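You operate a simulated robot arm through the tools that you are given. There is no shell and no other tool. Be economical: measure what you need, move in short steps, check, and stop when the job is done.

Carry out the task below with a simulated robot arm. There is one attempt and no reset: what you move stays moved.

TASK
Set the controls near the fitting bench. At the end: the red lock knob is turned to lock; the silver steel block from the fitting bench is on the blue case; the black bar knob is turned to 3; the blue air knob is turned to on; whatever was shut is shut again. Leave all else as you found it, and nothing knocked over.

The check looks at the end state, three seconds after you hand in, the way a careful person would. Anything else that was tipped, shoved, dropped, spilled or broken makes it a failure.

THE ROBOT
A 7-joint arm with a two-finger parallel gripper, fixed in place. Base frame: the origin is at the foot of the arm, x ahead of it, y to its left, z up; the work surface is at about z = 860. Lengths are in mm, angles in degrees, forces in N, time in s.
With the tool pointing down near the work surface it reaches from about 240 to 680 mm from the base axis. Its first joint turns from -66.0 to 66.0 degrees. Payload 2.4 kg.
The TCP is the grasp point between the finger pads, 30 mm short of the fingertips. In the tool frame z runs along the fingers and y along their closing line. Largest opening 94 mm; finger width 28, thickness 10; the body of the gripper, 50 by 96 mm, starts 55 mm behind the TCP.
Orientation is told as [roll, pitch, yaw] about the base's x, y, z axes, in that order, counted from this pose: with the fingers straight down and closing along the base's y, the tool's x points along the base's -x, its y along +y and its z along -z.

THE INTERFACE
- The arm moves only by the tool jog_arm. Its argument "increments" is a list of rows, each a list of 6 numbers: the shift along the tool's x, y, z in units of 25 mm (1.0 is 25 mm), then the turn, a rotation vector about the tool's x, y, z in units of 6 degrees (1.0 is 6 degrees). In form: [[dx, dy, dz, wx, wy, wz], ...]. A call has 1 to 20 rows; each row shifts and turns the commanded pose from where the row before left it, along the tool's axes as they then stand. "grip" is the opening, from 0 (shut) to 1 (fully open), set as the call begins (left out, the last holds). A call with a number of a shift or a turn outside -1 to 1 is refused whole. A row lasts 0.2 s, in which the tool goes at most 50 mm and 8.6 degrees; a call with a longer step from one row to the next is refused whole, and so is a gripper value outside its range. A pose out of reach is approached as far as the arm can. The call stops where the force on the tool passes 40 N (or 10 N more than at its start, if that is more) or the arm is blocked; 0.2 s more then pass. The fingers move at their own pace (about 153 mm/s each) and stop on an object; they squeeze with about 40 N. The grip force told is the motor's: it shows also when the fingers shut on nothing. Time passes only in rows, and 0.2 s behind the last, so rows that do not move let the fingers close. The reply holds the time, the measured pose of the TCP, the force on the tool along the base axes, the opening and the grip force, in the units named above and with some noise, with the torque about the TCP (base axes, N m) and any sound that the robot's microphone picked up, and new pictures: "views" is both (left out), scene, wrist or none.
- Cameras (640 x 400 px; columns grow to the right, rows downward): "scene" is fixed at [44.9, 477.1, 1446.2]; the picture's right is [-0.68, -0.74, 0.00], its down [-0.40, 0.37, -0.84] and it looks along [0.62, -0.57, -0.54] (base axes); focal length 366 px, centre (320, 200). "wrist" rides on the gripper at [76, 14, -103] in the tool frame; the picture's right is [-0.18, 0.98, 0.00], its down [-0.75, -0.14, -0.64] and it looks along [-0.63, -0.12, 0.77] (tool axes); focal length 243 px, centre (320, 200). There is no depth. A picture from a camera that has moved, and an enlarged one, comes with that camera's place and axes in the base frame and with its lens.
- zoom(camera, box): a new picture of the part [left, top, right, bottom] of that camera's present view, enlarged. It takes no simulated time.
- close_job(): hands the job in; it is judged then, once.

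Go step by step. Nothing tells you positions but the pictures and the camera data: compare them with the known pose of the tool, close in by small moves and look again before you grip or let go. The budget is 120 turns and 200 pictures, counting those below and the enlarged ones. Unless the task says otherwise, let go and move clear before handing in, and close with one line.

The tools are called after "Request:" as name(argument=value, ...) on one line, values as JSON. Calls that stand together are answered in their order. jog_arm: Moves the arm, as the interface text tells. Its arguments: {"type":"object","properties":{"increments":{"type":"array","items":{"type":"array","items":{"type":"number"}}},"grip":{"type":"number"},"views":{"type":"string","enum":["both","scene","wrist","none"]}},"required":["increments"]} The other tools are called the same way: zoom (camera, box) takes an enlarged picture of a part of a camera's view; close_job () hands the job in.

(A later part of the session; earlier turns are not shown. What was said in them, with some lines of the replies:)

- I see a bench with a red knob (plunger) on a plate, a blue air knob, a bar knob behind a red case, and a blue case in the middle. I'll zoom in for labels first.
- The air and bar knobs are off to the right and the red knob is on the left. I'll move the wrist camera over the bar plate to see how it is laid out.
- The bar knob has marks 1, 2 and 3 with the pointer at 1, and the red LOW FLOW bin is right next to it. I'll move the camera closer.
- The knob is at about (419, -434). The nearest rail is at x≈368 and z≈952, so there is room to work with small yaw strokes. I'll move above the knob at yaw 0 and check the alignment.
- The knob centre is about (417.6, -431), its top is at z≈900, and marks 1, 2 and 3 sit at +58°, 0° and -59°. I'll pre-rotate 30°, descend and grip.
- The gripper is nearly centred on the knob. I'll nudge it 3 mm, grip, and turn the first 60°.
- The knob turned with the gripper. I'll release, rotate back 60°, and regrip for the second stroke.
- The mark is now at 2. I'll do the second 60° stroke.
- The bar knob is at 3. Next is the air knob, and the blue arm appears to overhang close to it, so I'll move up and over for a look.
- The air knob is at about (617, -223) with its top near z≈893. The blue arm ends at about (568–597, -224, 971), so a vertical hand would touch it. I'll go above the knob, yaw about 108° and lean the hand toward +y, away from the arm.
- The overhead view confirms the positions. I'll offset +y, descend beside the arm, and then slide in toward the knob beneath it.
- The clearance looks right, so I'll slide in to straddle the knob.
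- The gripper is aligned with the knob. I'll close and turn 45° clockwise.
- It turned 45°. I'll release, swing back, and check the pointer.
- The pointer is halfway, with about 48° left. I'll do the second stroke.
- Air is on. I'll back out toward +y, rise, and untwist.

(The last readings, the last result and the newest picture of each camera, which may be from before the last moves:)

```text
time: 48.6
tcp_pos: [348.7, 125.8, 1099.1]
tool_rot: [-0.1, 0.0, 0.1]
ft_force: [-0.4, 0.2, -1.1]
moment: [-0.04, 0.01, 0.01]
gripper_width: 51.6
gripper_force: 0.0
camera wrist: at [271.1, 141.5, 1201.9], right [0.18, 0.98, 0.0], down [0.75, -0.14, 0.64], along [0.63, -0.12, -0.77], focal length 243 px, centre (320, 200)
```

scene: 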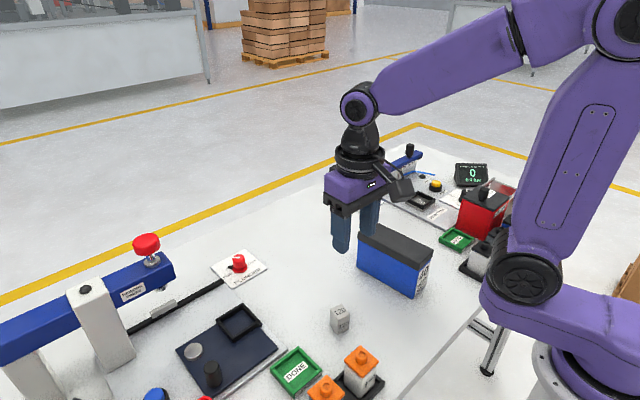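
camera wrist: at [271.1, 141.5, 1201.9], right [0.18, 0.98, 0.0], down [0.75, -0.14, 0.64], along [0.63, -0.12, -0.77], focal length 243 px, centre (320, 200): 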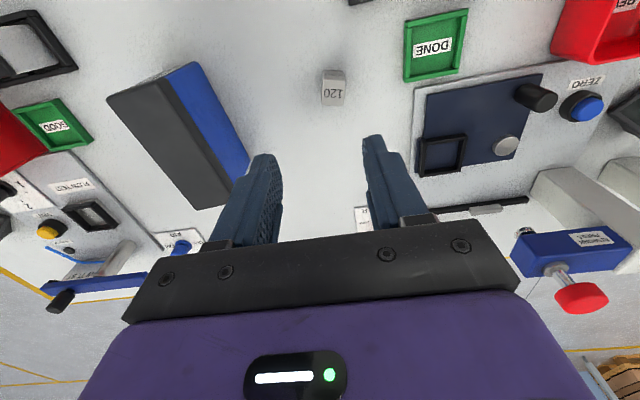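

I want a wider view of the left and near side to be sure which item is the silver steel block.

Request:
jog_arm(increments=[[1, 0.8, -1, 0, 0, 0], [1, 0.8, -1, 0, 0, 0], [1, 0.8, -1, 0, 0, 0], [0.5, 0.8, -1, 0, 0, 0]], views="wrist")

Request:
zoom(camera="wrist", box=[320, 0, 640, 200])

Request:
zoom(camera="wrist", box=[0, 0, 320, 200])

```text
time: 49.6
tcp_pos: [258.2, 210.3, 1197.8]
tool_rot: [0.0, -0.1, 0.0]
ft_force: [-0.2, 0.3, 0.2]
moment: [0.01, 0.01, 0.02]
gripper_width: 51.4
gripper_force: 0.0
camera wrist: at [180.9, 225.6, 1301.0], right [0.18, 0.98, 0.0], down [0.75, -0.14, 0.64], along [0.63, -0.12, -0.77], focal length 243 px, centre (320, 200)
```

wrist: 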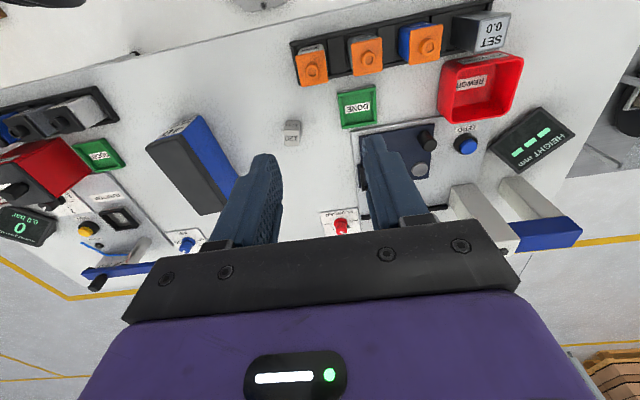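

```text
2.00 times, centred on (480, 100) of wrist
camera zoom: at [180.9, 225.6, 1301.0], right [0.18, 0.98, 0.0], down [0.75, -0.14, 0.64], along [0.63, -0.12, -0.77], focal length 485 px, centre (0, 400)
```

zoom: 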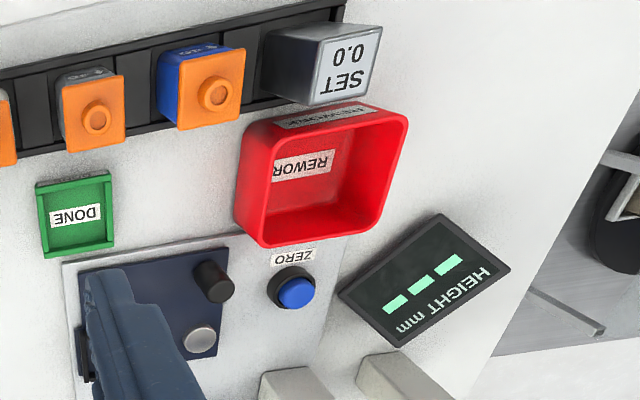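

```text
2.00 times, centred on (160, 100) of wrist
camera zoom: at [180.9, 225.6, 1301.0], right [0.18, 0.98, 0.0], down [0.75, -0.14, 0.64], along [0.63, -0.12, -0.77], focal length 485 px, centre (640, 400)
```

zoom: 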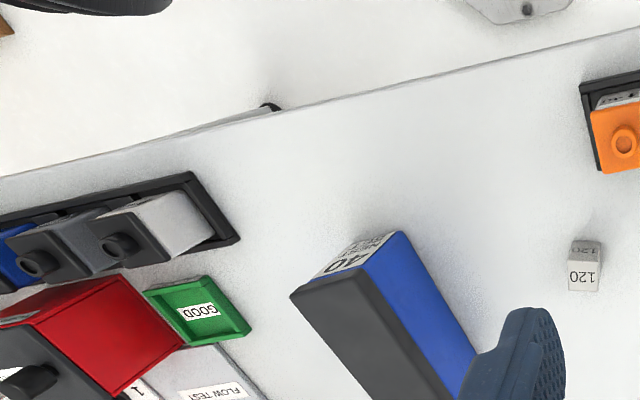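

The "120" block is the only bare silver block. First the red plunger knob at about (615, 193), so I'll move over it.

Request:
jog_arm(increments=[[-1, -0.1, 0.5, 0, 0, 0], [-1, -0.1, 0.5, 0, 0, 0], [-1, -0.1, 0.5, 0, 0, 0], [-1, -0.1, 0.5, 0, 0, 0], [-1, -0.1, 0.5, 0, 0, 0], [-1, -0.1, 0.5, 0, 0, 0], [-1, -0.1, 0.5, 0, 0, 0], [-1, -0.1, 0.5, 0, 0, 0], [-1, 0, 0.5, 0, 0, 0], [-1, 0, 0.5, 0, 0, 0], [-1, 0, 0.5, 0, 0, 0], [-1, 0, 0.5, 0, 0, 0]], views="both")

Request:
zoom(camera="wrist", box=[200, 60, 440, 210])

Request:
zoom(camera="scene", box=[180, 220, 300, 300])

```text
time: 52.2
tcp_pos: [562.3, 186.8, 1046.2]
tool_rot: [0.0, 0.0, 0.1]
ft_force: [0.5, 0.0, 0.0]
moment: [-0.01, -0.03, 0.0]
gripper_width: 51.9
gripper_force: 0.1
camera wrist: at [485.4, 202.6, 1149.9], right [0.18, 0.98, 0.0], down [0.75, -0.14, 0.64], along [0.63, -0.12, -0.77], focal length 243 px, centre (320, 200)
```

scene: 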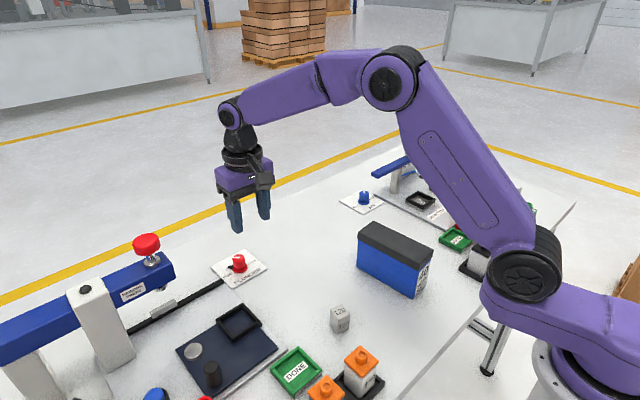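
wrist: 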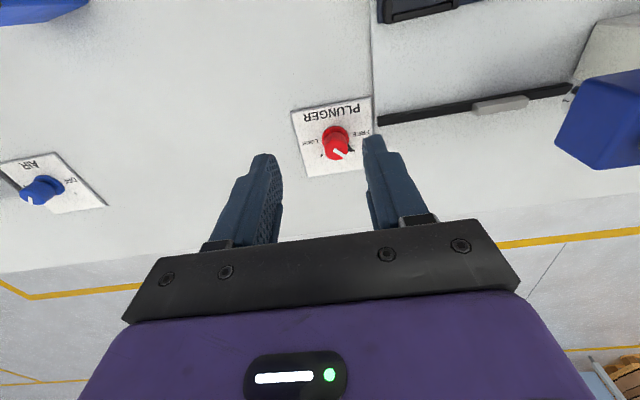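

```text
2.67 times, centred on (320, 135) of wrist
camera zoom: at [485.4, 202.6, 1149.9], right [0.18, 0.98, 0.0], down [0.75, -0.14, 0.64], along [0.63, -0.12, -0.77], focal length 647 px, centre (320, 373)
```

zoom: 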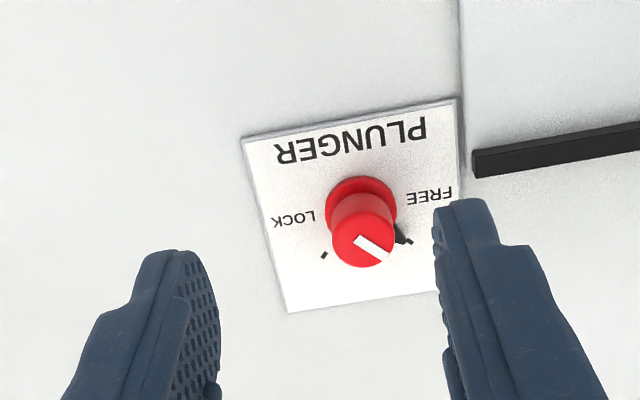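

```text
5.00 times, centred on (240, 260) of scene
camera zoom: at [44.9, 477.1, 1446.2], right [-0.68, -0.74, 0.0], down [-0.4, 0.37, -0.84], along [0.62, -0.57, -0.54], focal length 1829 px, centre (720, -100)
```

zoom: 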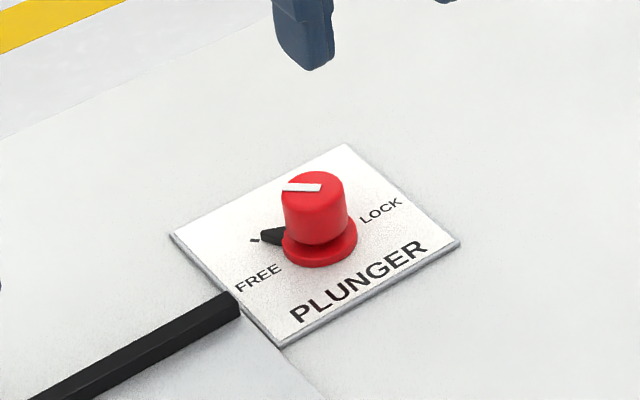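

The red knob is at about (620.5, 195.5), with FREE at +42° and LOCK at -43°. I'll move over it, pre-yaw 45°, descend partway and check.

Request:
jog_arm(increments=[[-0.8, 0.12, 0.5, 0, 0, 0], [-0.8, 0.12, 0.5, 0, 0, 0], [-0.73, 0.11, 0.5, 0, 0, 0], [0, 0, 0.8, 0, 0, -0.5], [0, 0, 0.8, 0, 0, -1], [0, 0, 0, 0, 0, -1], [0, 0, 0, 0, 0, -1], [0, 0, 0, 0, 0, -1], [0, 0, 0, 0, 0, -1], [0, 0, 0, 0, 0, -1], [0, 0, 0, 0, 0, -1]])

Request:
zoom(camera="wrist", box=[200, 60, 440, 210])

```text
time: 54.6
tcp_pos: [618.9, 196.7, 971.2]
tool_rot: [0.0, 0.0, 45.2]
ft_force: [0.4, -1.2, 0.2]
moment: [0.01, 0.0, -0.04]
gripper_width: 51.7
gripper_force: 0.1
camera wrist: at [554.6, 153.6, 1073.9], right [-0.57, 0.82, 0.0], down [0.63, 0.44, 0.64], along [0.53, 0.36, -0.77], focal length 243 px, centre (320, 200)
```

scene: 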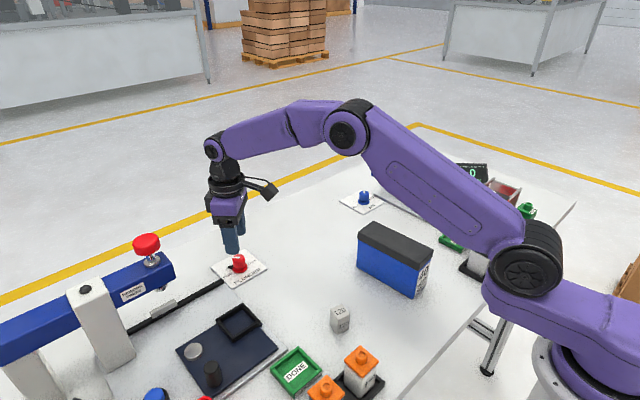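
wrist: 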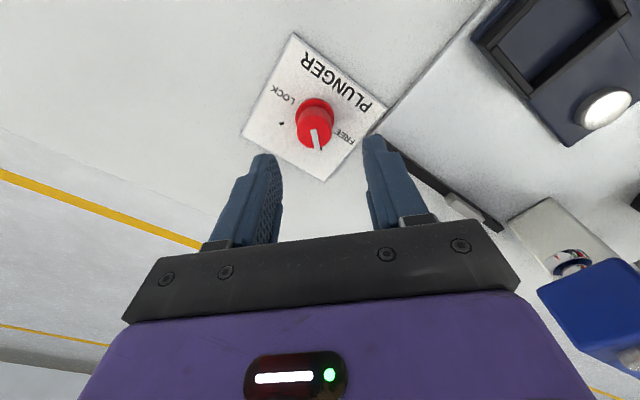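

```text
2.67 times, centred on (320, 135) of wrist
camera zoom: at [554.6, 153.6, 1073.9], right [-0.57, 0.82, 0.0], down [0.63, 0.44, 0.64], along [0.53, 0.36, -0.77], focal length 647 px, centre (320, 373)
```

zoom: 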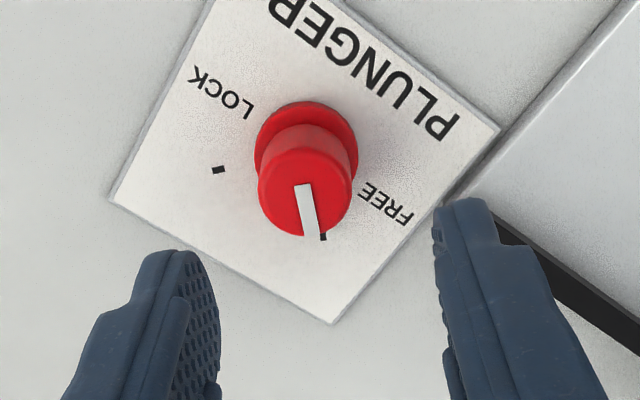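

I'm about 3.5 mm off along the closing line. I'll correct that, descend, grip and turn.

Request:
jog_arm(increments=[[0, -0.13, 0.85, 0, 0, 0], [0, 0, 0.85, 0, 0, 0], [0, 0, 0.8, 0, 0, 0]], views="wrist")

Request:
jog_arm(increments=[[0, 0, 0, 0, 0, 0], [0, 0, 0, 0, 0, 0], [0, 0, 0, 0, 0, 0]], grip=0, views="none")

```text
time: 55.4
tcp_pos: [621.5, 194.8, 908.7]
tool_rot: [0.0, 0.0, 45.1]
ft_force: [0.1, -0.5, -0.1]
moment: [-0.01, 0.03, 0.02]
gripper_width: 51.8
gripper_force: 0.0
camera wrist: at [556.5, 151.9, 1011.1], right [-0.57, 0.82, 0.0], down [0.63, 0.43, 0.64], along [0.53, 0.36, -0.77], focal length 243 px, centre (320, 200)
```

wrist: 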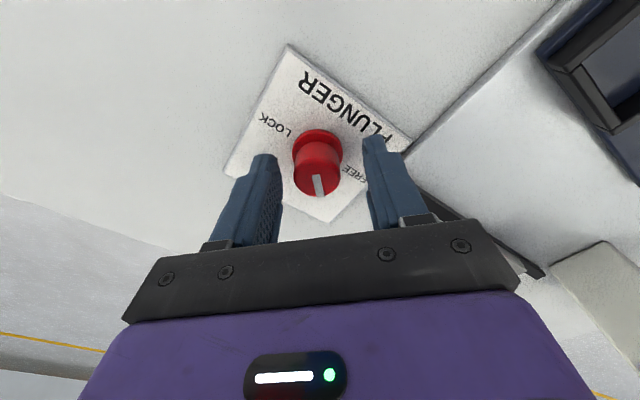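

```text
time: 56.2
tcp_pos: [622.4, 192.7, 907.7]
tool_rot: [-0.1, -0.1, 44.9]
ft_force: [12.0, -6.1, -10.9]
moment: [0.96, -1.03, -0.05]
gripper_width: 27.0
gripper_force: 45.0
```

The knob is gripped. I'll turn it about 86° clockwise.

Request:
jog_arm(increments=[[0, 0, 0, 0, 0, 1], [0, 0, 0, 0, 0, 1], [0, 0, 0, 0, 0, 1], [0, 0, 0, 0, 0, 1], [0, 0, 0, 0, 0, 1], [0, 0, 0, 0, 0, 1], [0, 0, 0, 0, 0, 1], [0, 0, 0, 0, 0, 1], [0, 0, 0, 0, 0, 1], [0, 0, 0, 0, 0, 1], [0, 0, 0, 0, 0, 1], [0, 0, 0, 0, 0, 1], [0, 0, 0, 0, 0, 1], [0, 0, 0, 0, 0, 1], [0, 0, 0, 0, 0, 0.5]], views="none")

Request:
jog_arm(increments=[[0, 0, 0, 0, 0, 0], [0, 0, 0, 0, 0, 0], [0, 0, -0.9, 0, 0, 0], [0, 0, -0.9, 0, 0, 0], [0, 0, -0.9, 0, 0, 0], [0, 0, 0, 0, 0, -1], [0, 0, 0, 0, 0, -1], [0, 0, 0, 0, 0, -1], [0, 0, 0, 0, 0, -1], [0, 0, 0, 0, 0, -1], [0, 0, 0, 0, 0, -1], [0, 0, 0, 0, 0, -1]], grip=0.6, views="none")

Request:
zoom(camera="wrist", box=[200, 60, 440, 210])

```text
time: 59.4
tcp_pos: [622.6, 196.6, 907.8]
tool_rot: [0.3, -0.1, -41.9]
ft_force: [16.4, 17.8, -1.7]
moment: [-0.19, -0.26, 0.06]
gripper_width: 26.9
gripper_force: 45.0
```

```text
time: 62.0
tcp_pos: [622.2, 195.2, 975.8]
tool_rot: [0.0, 0.1, 0.2]
ft_force: [-0.3, 0.3, -1.0]
moment: [0.0, 0.01, 0.02]
gripper_width: 56.4
gripper_force: 0.0
```

```text
2.67 times, centred on (320, 135) of wrist
camera zoom: at [544.3, 208.9, 1078.4], right [0.18, 0.98, 0.0], down [0.75, -0.14, 0.64], along [0.63, -0.12, -0.77], focal length 647 px, centre (320, 373)
```

zoom: 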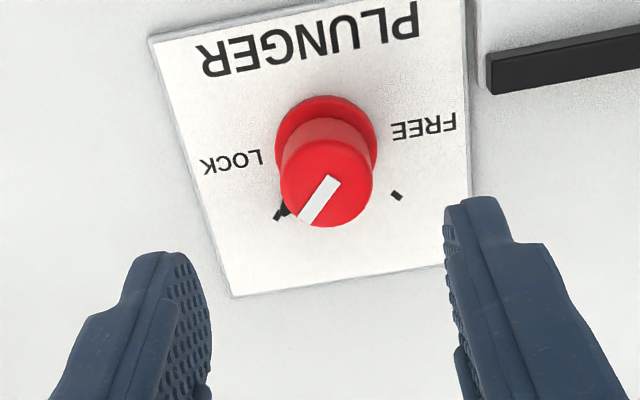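

Request:
zoom(camera="wrist", box=[290, 90, 360, 150])

Request:
zoom(camera="scene", box=[200, 240, 280, 295])

```text
6.67 times, centred on (325, 120) of wrist
camera zoom: at [544.3, 208.9, 1078.4], right [0.18, 0.98, 0.0], down [0.75, -0.14, 0.64], along [0.63, -0.12, -0.77], focal length 1618 px, centre (287, 733)
```

zoom: 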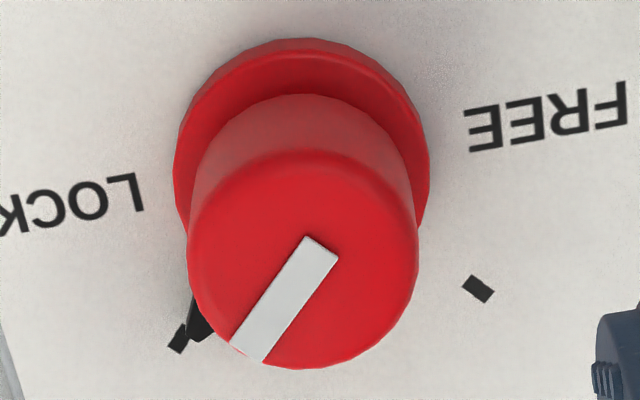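

```text
7.27 times, centred on (240, 268) of scene
camera zoom: at [44.9, 477.1, 1446.2], right [-0.68, -0.74, 0.0], down [-0.4, 0.37, -0.84], along [0.62, -0.57, -0.54], focal length 2660 px, centre (902, -291)
```

zoom: 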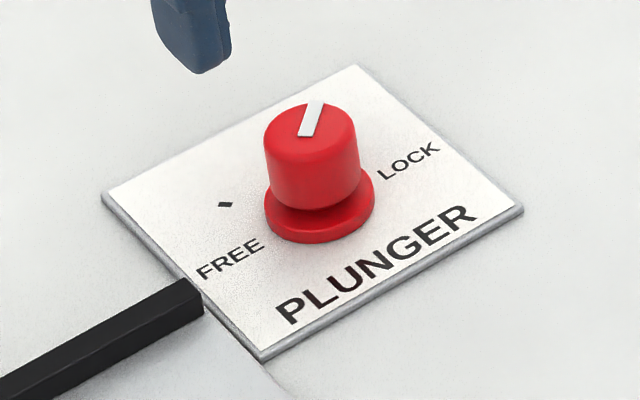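

The plunger is at LOCK. Now for the steel block, so I'll move above it to look.

Request:
jog_arm(increments=[[0.9, -0.2, -0.5, 0, 0, 0], [0.95, -0.2, -0.5, 0, 0, 0], [0.95, -0.2, -0.3, 0, 0, 0], [0.95, -0.2, 0, 0, 0, 0], [0.95, -0.2, 0, 0, 0, 0], [0.95, -0.2, 0, 0, 0, 0], [0.95, -0.2, 0, 0, 0, 0], [0.95, -0.2, 0, 0, 0, 0], [0.95, -0.2, 0, 0, 0, 0], [0.95, -0.2, 0, 0, 0, 0], [0.95, -0.2, 0, 0, 0, 0], [0.95, -0.2, 0, 0, 0, 0]], views="both")

Request:
zoom(camera="wrist", box=[220, 80, 420, 205])

Request:
zoom(camera="wrist", box=[0, 0, 320, 200])

```text
time: 64.6
tcp_pos: [337.4, 134.3, 1007.8]
tool_rot: [0.0, 0.1, -0.1]
ft_force: [0.7, 0.0, -0.1]
moment: [-0.04, 0.03, 0.0]
gripper_width: 56.4
gripper_force: 0.0
camera wrist: at [260.3, 149.4, 1111.6], right [0.18, 0.98, 0.0], down [0.75, -0.14, 0.64], along [0.63, -0.12, -0.77], focal length 243 px, centre (320, 200)
```

scene: 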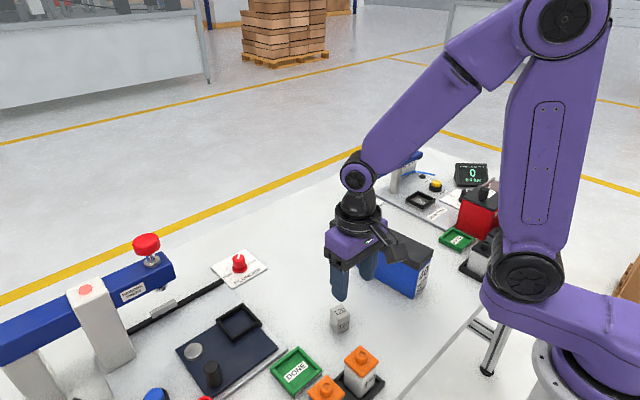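
wrist: 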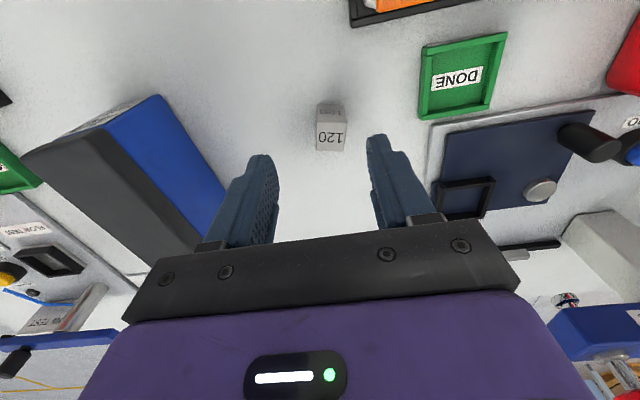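

```text
3.20 times, centred on (320, 142) of wrist
camera zoom: at [260.3, 149.4, 1111.6], right [0.18, 0.98, 0.0], down [0.75, -0.14, 0.64], along [0.63, -0.12, -0.77], focal length 776 px, centre (320, 384)
```

zoom: 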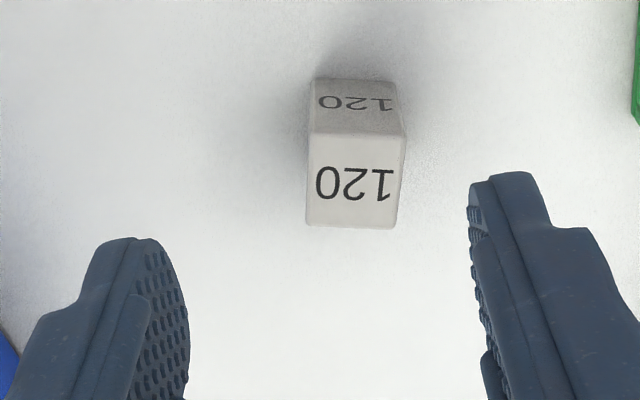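

```text
2.00 times, centred on (160, 100) of wrist
camera zoom: at [260.3, 149.4, 1111.6], right [0.18, 0.98, 0.0], down [0.75, -0.14, 0.64], along [0.63, -0.12, -0.77], focal length 485 px, centre (640, 400)
```

zoom: 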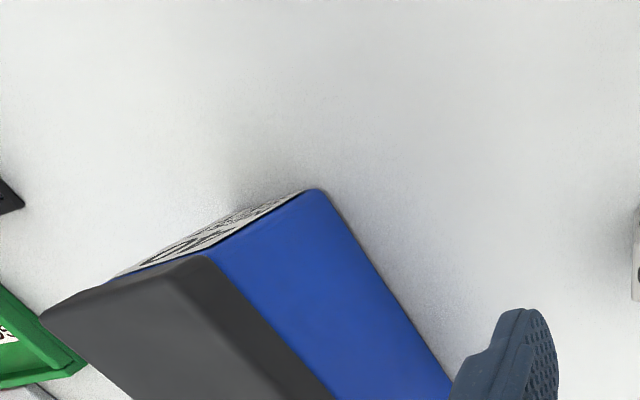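

The block is centred near (358.5, 139.5), about 25×27×44 mm, yawed about -13°. The case lid top is around z≈957, centred near (380, -40). I'll align above the block and check.

Request:
jog_arm(increments=[[-0.84, 0.21, 0.4, 0, 0, 0], [0, 0, 0.9, 0, 0, 1], [0, 0, 0.9, 0, 0, 1], [0, 0, 0, 0, 0, 0.15]], views="wrist")

Request:
zoom(camera="wrist", box=[220, 80, 420, 230])

```text
time: 65.6
tcp_pos: [358.8, 139.5, 952.1]
tool_rot: [0.0, 0.0, -13.0]
ft_force: [-1.1, 0.3, -0.1]
moment: [0.0, -0.02, 0.0]
gripper_width: 56.5
gripper_force: 0.0
camera wrist: at [286.9, 171.0, 1055.3], right [0.4, 0.92, 0.0], down [0.7, -0.31, 0.64], along [0.59, -0.26, -0.77], focal length 243 px, centre (320, 200)
```

wrist: 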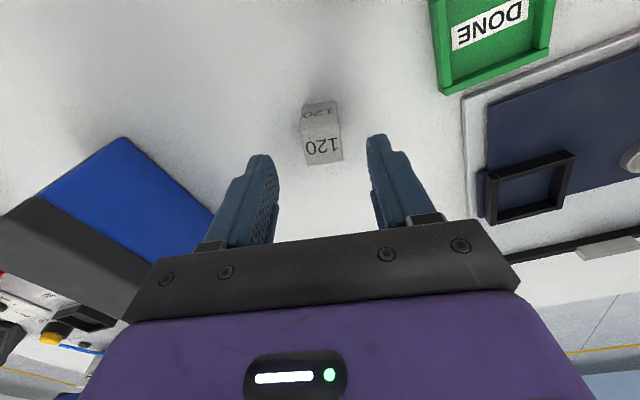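

```text
2.67 times, centred on (320, 155) of wrist
camera zoom: at [286.9, 171.0, 1055.3], right [0.4, 0.92, 0.0], down [0.7, -0.31, 0.64], along [0.59, -0.26, -0.77], focal length 647 px, centre (320, 320)
```

zoom: 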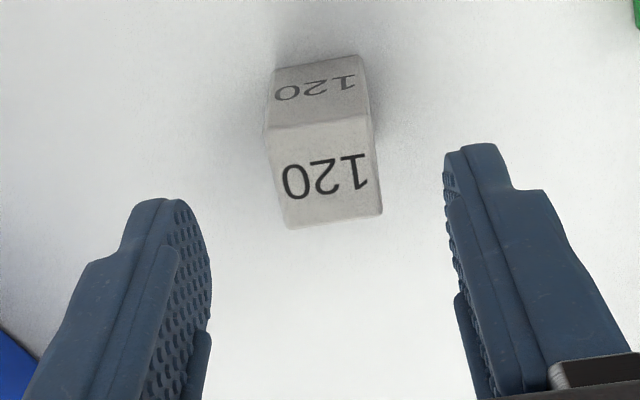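

The alignment is good, so I'll descend and grip.

Request:
jog_arm(increments=[[0, 0.05, 0.8, 0, 0, 0.15], [0, 0, 0.8, 0, 0, 0], [0, 0, 0.64, 0, 0, 0]], views="none")

Request:
jog_arm(increments=[[0, 0, 0, 0, 0, 0], [0, 0, 0, 0, 0, 0], [0, 0, 0, 0, 0, 0]], grip=0, views="wrist")

```text
time: 66.4
tcp_pos: [358.6, 141.7, 895.1]
tool_rot: [0.0, 0.0, -13.7]
ft_force: [0.1, -0.4, -0.4]
moment: [-0.01, -0.02, 0.0]
gripper_width: 56.4
gripper_force: 0.1
```

```text
time: 67.2
tcp_pos: [359.6, 140.4, 896.1]
tool_rot: [0.0, 0.1, -13.7]
ft_force: [0.0, 0.4, -0.4]
moment: [0.01, 0.0, 0.01]
gripper_width: 31.0
gripper_force: 40.1
camera wrist: at [287.5, 174.9, 998.9], right [0.41, 0.91, 0.0], down [0.7, -0.32, 0.64], along [0.58, -0.26, -0.77], focal length 243 px, centre (320, 200)
```

wrist: 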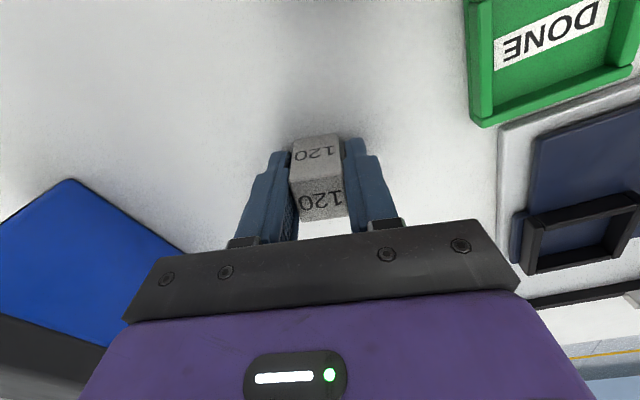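

Request:
zoom(camera="wrist", box=[260, 110, 380, 240])

Request:
zoom(camera="scene", box=[290, 260, 390, 350])

```text
3.08 times, centred on (320, 175) of wrist
camera zoom: at [287.5, 174.9, 998.9], right [0.41, 0.91, 0.0], down [0.7, -0.32, 0.64], along [0.58, -0.26, -0.77], focal length 746 px, centre (320, 277)
```

zoom: 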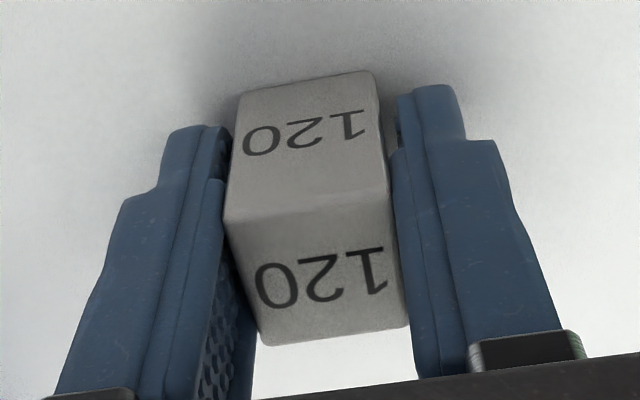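

```text
4.44 times, centred on (340, 305) of scene
camera zoom: at [44.9, 477.1, 1446.2], right [-0.68, -0.74, 0.0], down [-0.4, 0.37, -0.84], along [0.62, -0.57, -0.54], focal length 1626 px, centre (231, -267)
```

zoom: 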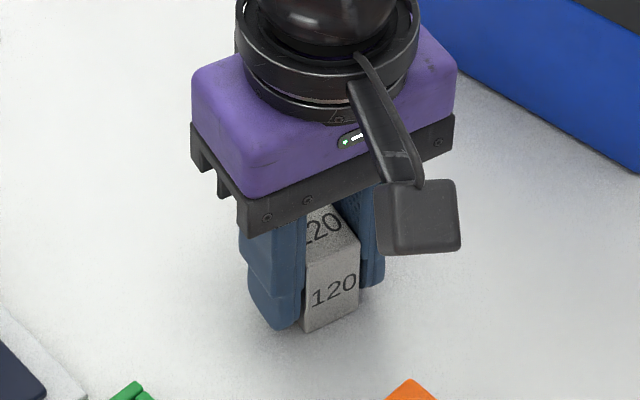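

The block is held. I'll lift a little and verify.

Request:
jog_arm(increments=[[0, 0, -0.4, 0, 0, 0], [0, 0, -0.8, 0, 0, 0], [0, 0, -0.8, 0, 0, 0]])

Request:
zoom(camera="wrist", box=[260, 110, 380, 240])

```text
time: 68.0
tcp_pos: [359.0, 140.7, 947.2]
tool_rot: [0.0, 0.0, -13.9]
ft_force: [-0.2, -0.1, -2.0]
moment: [-0.03, 0.03, 0.0]
gripper_width: 31.3
gripper_force: 40.0
camera wrist: at [287.1, 173.5, 1050.0], right [0.41, 0.91, 0.0], down [0.7, -0.32, 0.64], along [0.58, -0.27, -0.77], focal length 243 px, centre (320, 200)
```

scene: 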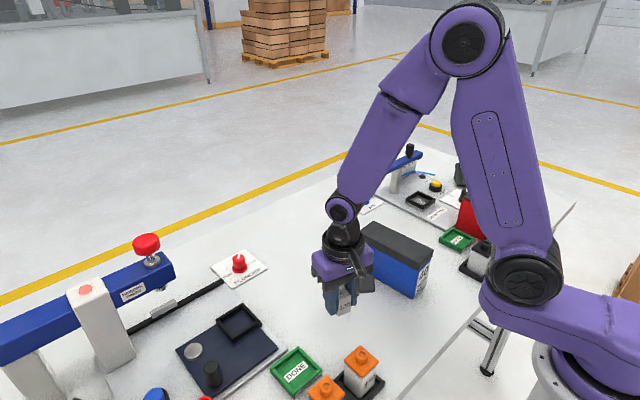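
wrist: 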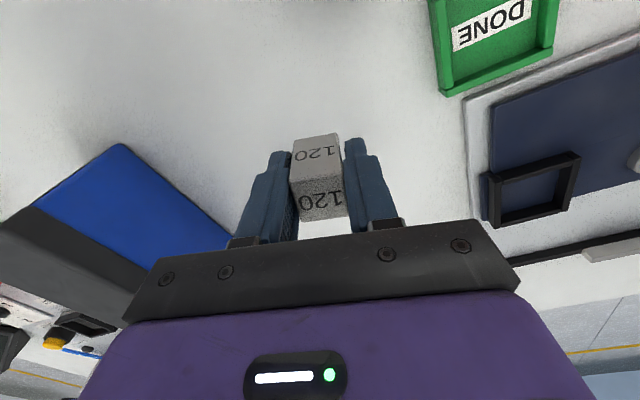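

```text
3.08 times, centred on (320, 175) of wrist
camera zoom: at [287.1, 173.5, 1050.0], right [0.41, 0.91, 0.0], down [0.7, -0.32, 0.64], along [0.58, -0.27, -0.77], focal length 746 px, centre (320, 277)
```

zoom: 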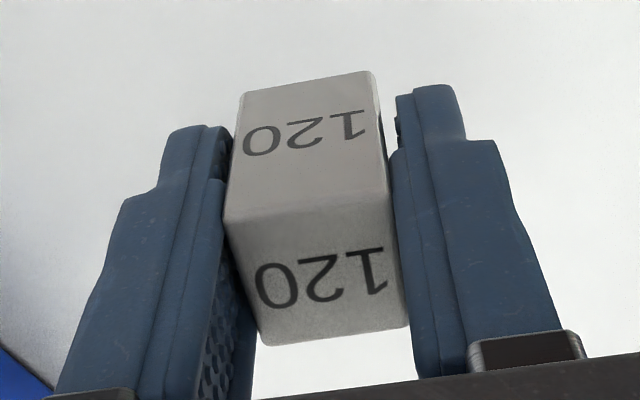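

It's held firmly. I'll lift to about z≈1040 and carry it over the case lid.

Request:
jog_arm(increments=[[0, 0, -0.95, 0, 0, 0], [0, 0, -0.95, 0, 0, 0], [0, 0, -0.95, 0, 0, 0], [0, 0, -0.9, 0, 0, 0], [-0.321, -0.853, 0, 0, 0, 0], [-0.321, -0.853, 0, 0, 0, 0], [-0.321, -0.853, 0, 0, 0, 0], [-0.321, -0.853, 0, 0, 0, 0], [-0.321, -0.853, 0, 0, 0, 0], [-0.321, -0.853, 0, 0, 0, 0], [-0.321, -0.853, 0, 0, 0, 0], [-0.321, -0.853, 0, 0, 0, 0]])

Request:
zoom(camera="scene", box=[330, 180, 460, 310])

```text
time: 70.6
tcp_pos: [381.6, -40.1, 1039.2]
tool_rot: [0.0, -0.1, -13.8]
ft_force: [0.1, -0.2, -2.5]
moment: [0.03, -0.03, -0.01]
gripper_width: 31.2
gripper_force: 39.7
camera wrist: at [309.3, -7.2, 1143.2], right [0.41, 0.91, 0.0], down [0.7, -0.32, 0.64], along [0.58, -0.26, -0.77], focal length 243 px, centre (320, 200)
```

scene: 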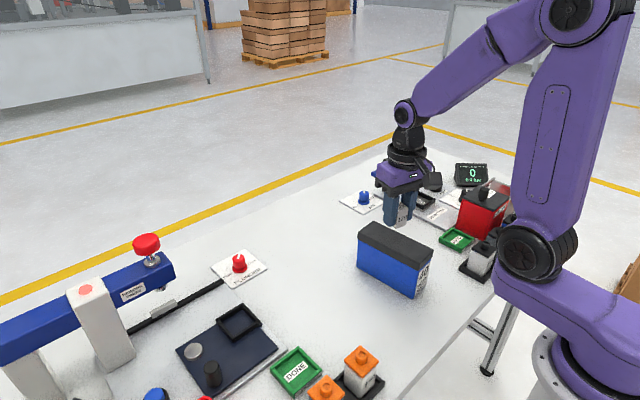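
wrist: 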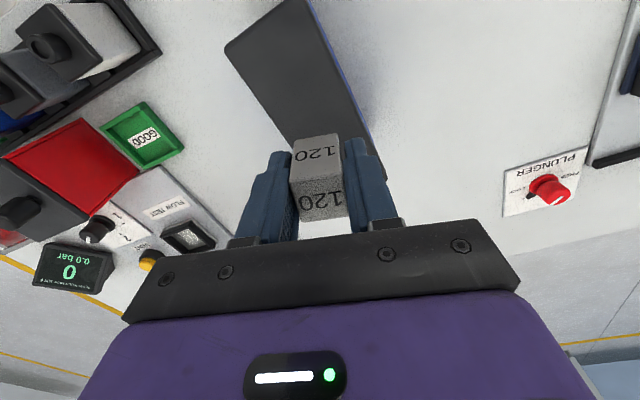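

```text
3.08 times, centred on (395, 245) of scene
camera zoom: at [44.9, 477.1, 1446.2], right [-0.68, -0.74, 0.0], down [-0.4, 0.37, -0.84], along [0.62, -0.57, -0.54], focal length 1126 px, centre (89, 62)
```

zoom: 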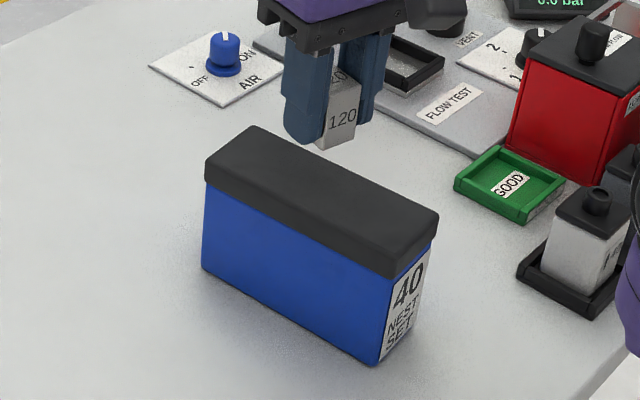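

The block is centred over the lid. I'll descend most of the way and then creep.

Request:
jog_arm(increments=[[0, 0, 0.5, 0, 0, 0], [0, 0, 0.5, 0, 0, 0], [0, 0, 0.4, 0, 0, 0]], views="scene")

Request:
zoom(camera="scene", box=[350, 190, 450, 270])

```text
time: 71.4
tcp_pos: [381.3, -38.9, 1006.0]
tool_rot: [0.1, 0.0, -13.8]
ft_force: [0.2, -0.4, -2.3]
moment: [0.01, -0.03, -0.01]
gripper_width: 31.1
gripper_force: 40.0
```

scene: 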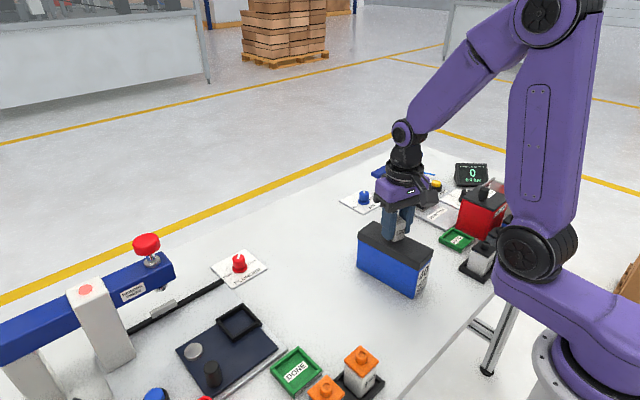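

```text
5.00 times, centred on (400, 230) of scene
camera zoom: at [44.9, 477.1, 1446.2], right [-0.68, -0.74, 0.0], down [-0.4, 0.37, -0.84], along [0.62, -0.57, -0.54], focal length 1829 px, centre (-80, 50)
```

zoom: 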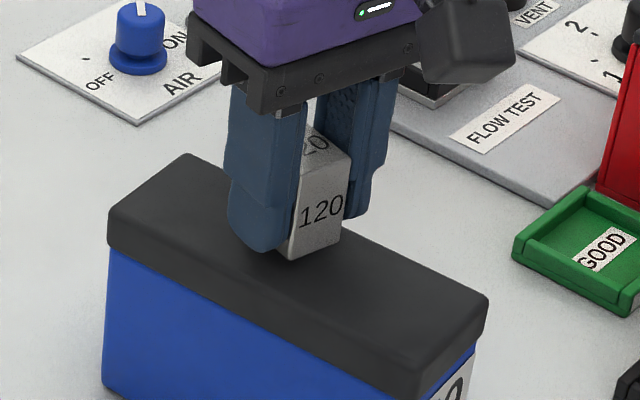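

Request:
jog_arm(increments=[[0, 0, 0.1, 0, 0, 0], [0, 0, 0.1, 0, 0, 0]], views="none")

Request:
jog_arm(increments=[[0, 0, 0.08, 0, 0, 0], [0, 0, 0, 0, 0, 0]], views="none")

Request:
zoom(camera="scene", box=[350, 190, 450, 270])

```text
time: 72.0
tcp_pos: [380.5, -39.9, 1000.1]
tool_rot: [0.0, 0.0, -13.8]
ft_force: [0.1, 0.0, -1.5]
moment: [0.0, 0.0, 0.0]
gripper_width: 30.9
gripper_force: 40.4
```

```text
time: 72.6
tcp_pos: [381.9, -40.3, 1000.1]
tool_rot: [0.0, 0.0, -13.8]
ft_force: [-4.8, -0.8, 13.2]
moment: [0.14, 0.09, 0.05]
gripper_width: 31.3
gripper_force: 40.3
```

```text
5.00 times, centred on (400, 230) of scene
camera zoom: at [44.6, 477.1, 1446.2], right [-0.68, -0.74, 0.0], down [-0.4, 0.37, -0.84], along [0.62, -0.57, -0.54], focal length 1829 px, centre (-80, 50)
```

zoom: 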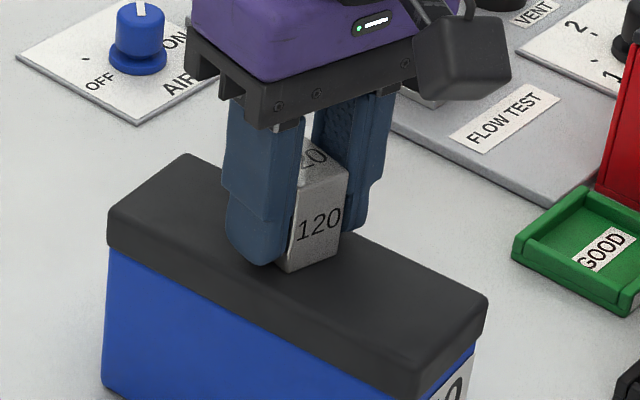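

There is contact, with the block seated on the lid. I'll release and lift clear.

Request:
jog_arm(increments=[[0, 0, 0, 0, 0, 0], [0, 0, 0, 0, 0, 0], [0, 0, -0.3, 0, 0, 0], [0, 0, -0.8, 0, 0, 0], [0, 0, -1, 0, 0, 0], [0, 0, -1, 0, 0, 0], [0, 0, -1, 0, 0, 0], [0.5, 0, -1, 0, 0, 0], [1, 0, -1, 0, 0, 0], [1, 0, -1, 0, 0, 0]], grip=0.6)

Request:
zoom(camera="scene", box=[330, 140, 550, 300])

Request:
zoom(camera="wrist", box=[0, 0, 320, 220])

```text
time: 74.8
tcp_pos: [318.2, -27.0, 1176.3]
tool_rot: [-0.1, 0.0, -13.8]
ft_force: [-1.3, -0.2, 0.7]
moment: [0.02, -0.01, -0.02]
gripper_width: 56.5
gripper_force: 0.2
camera wrist: at [247.5, 6.5, 1279.4], right [0.41, 0.91, 0.0], down [0.7, -0.32, 0.64], along [0.58, -0.27, -0.77], focal length 243 px, centre (320, 200)
```

scene: 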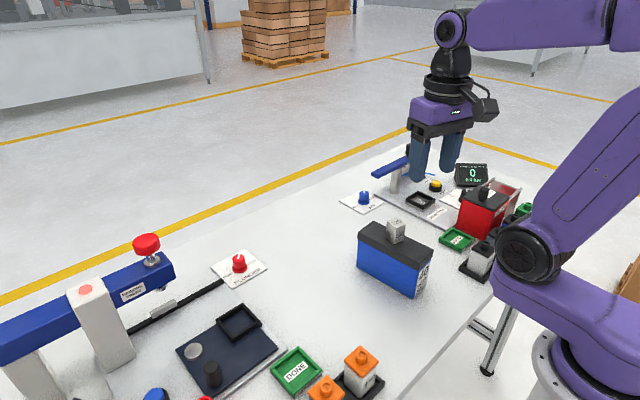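
wrist: 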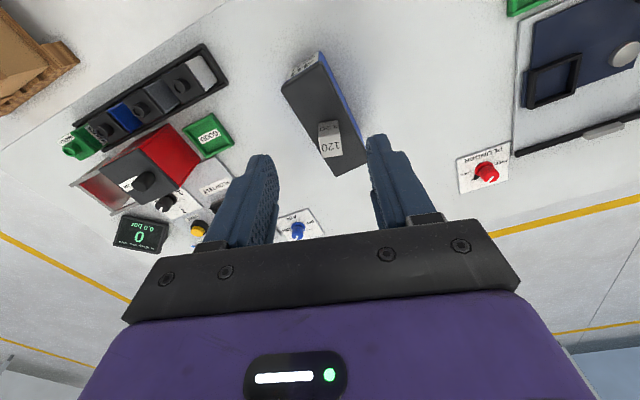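

```text
2.50 times, centred on (440, 220) of scene
camera zoom: at [44.9, 477.1, 1446.2], right [-0.68, -0.74, 0.0], down [-0.4, 0.37, -0.84], along [0.62, -0.57, -0.54], focal length 914 px, centre (20, 150)
```

zoom: 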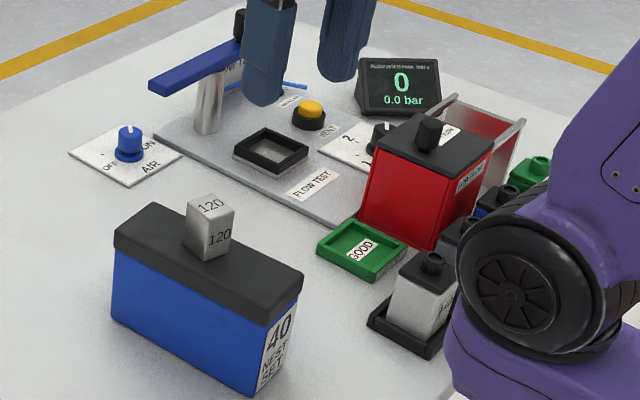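

```text
1.82 times, centred on (160, 110) of wrist
camera zoom: at [247.5, 6.5, 1279.4], right [0.41, 0.91, 0.0], down [0.7, -0.32, 0.64], along [0.58, -0.27, -0.77], focal length 441 px, centre (611, 364)
```

zoom: 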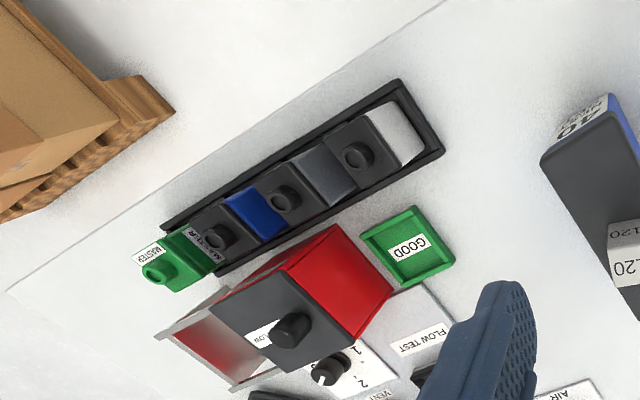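

The block stands on the blue case lid, bar reads 3, air is ON and the plunger is at LOCK. Nothing that was shut got opened and nothing else has moved, so I'm handing in.

Request:
close_job()

```text
The job is handed in.
```

The job is handed in: the red knob is at LOCK, the bar knob is at 3, the air knob is at ON, and the silver "120" block stands on the blue case, with nothing opened or knocked over in my last pictures.
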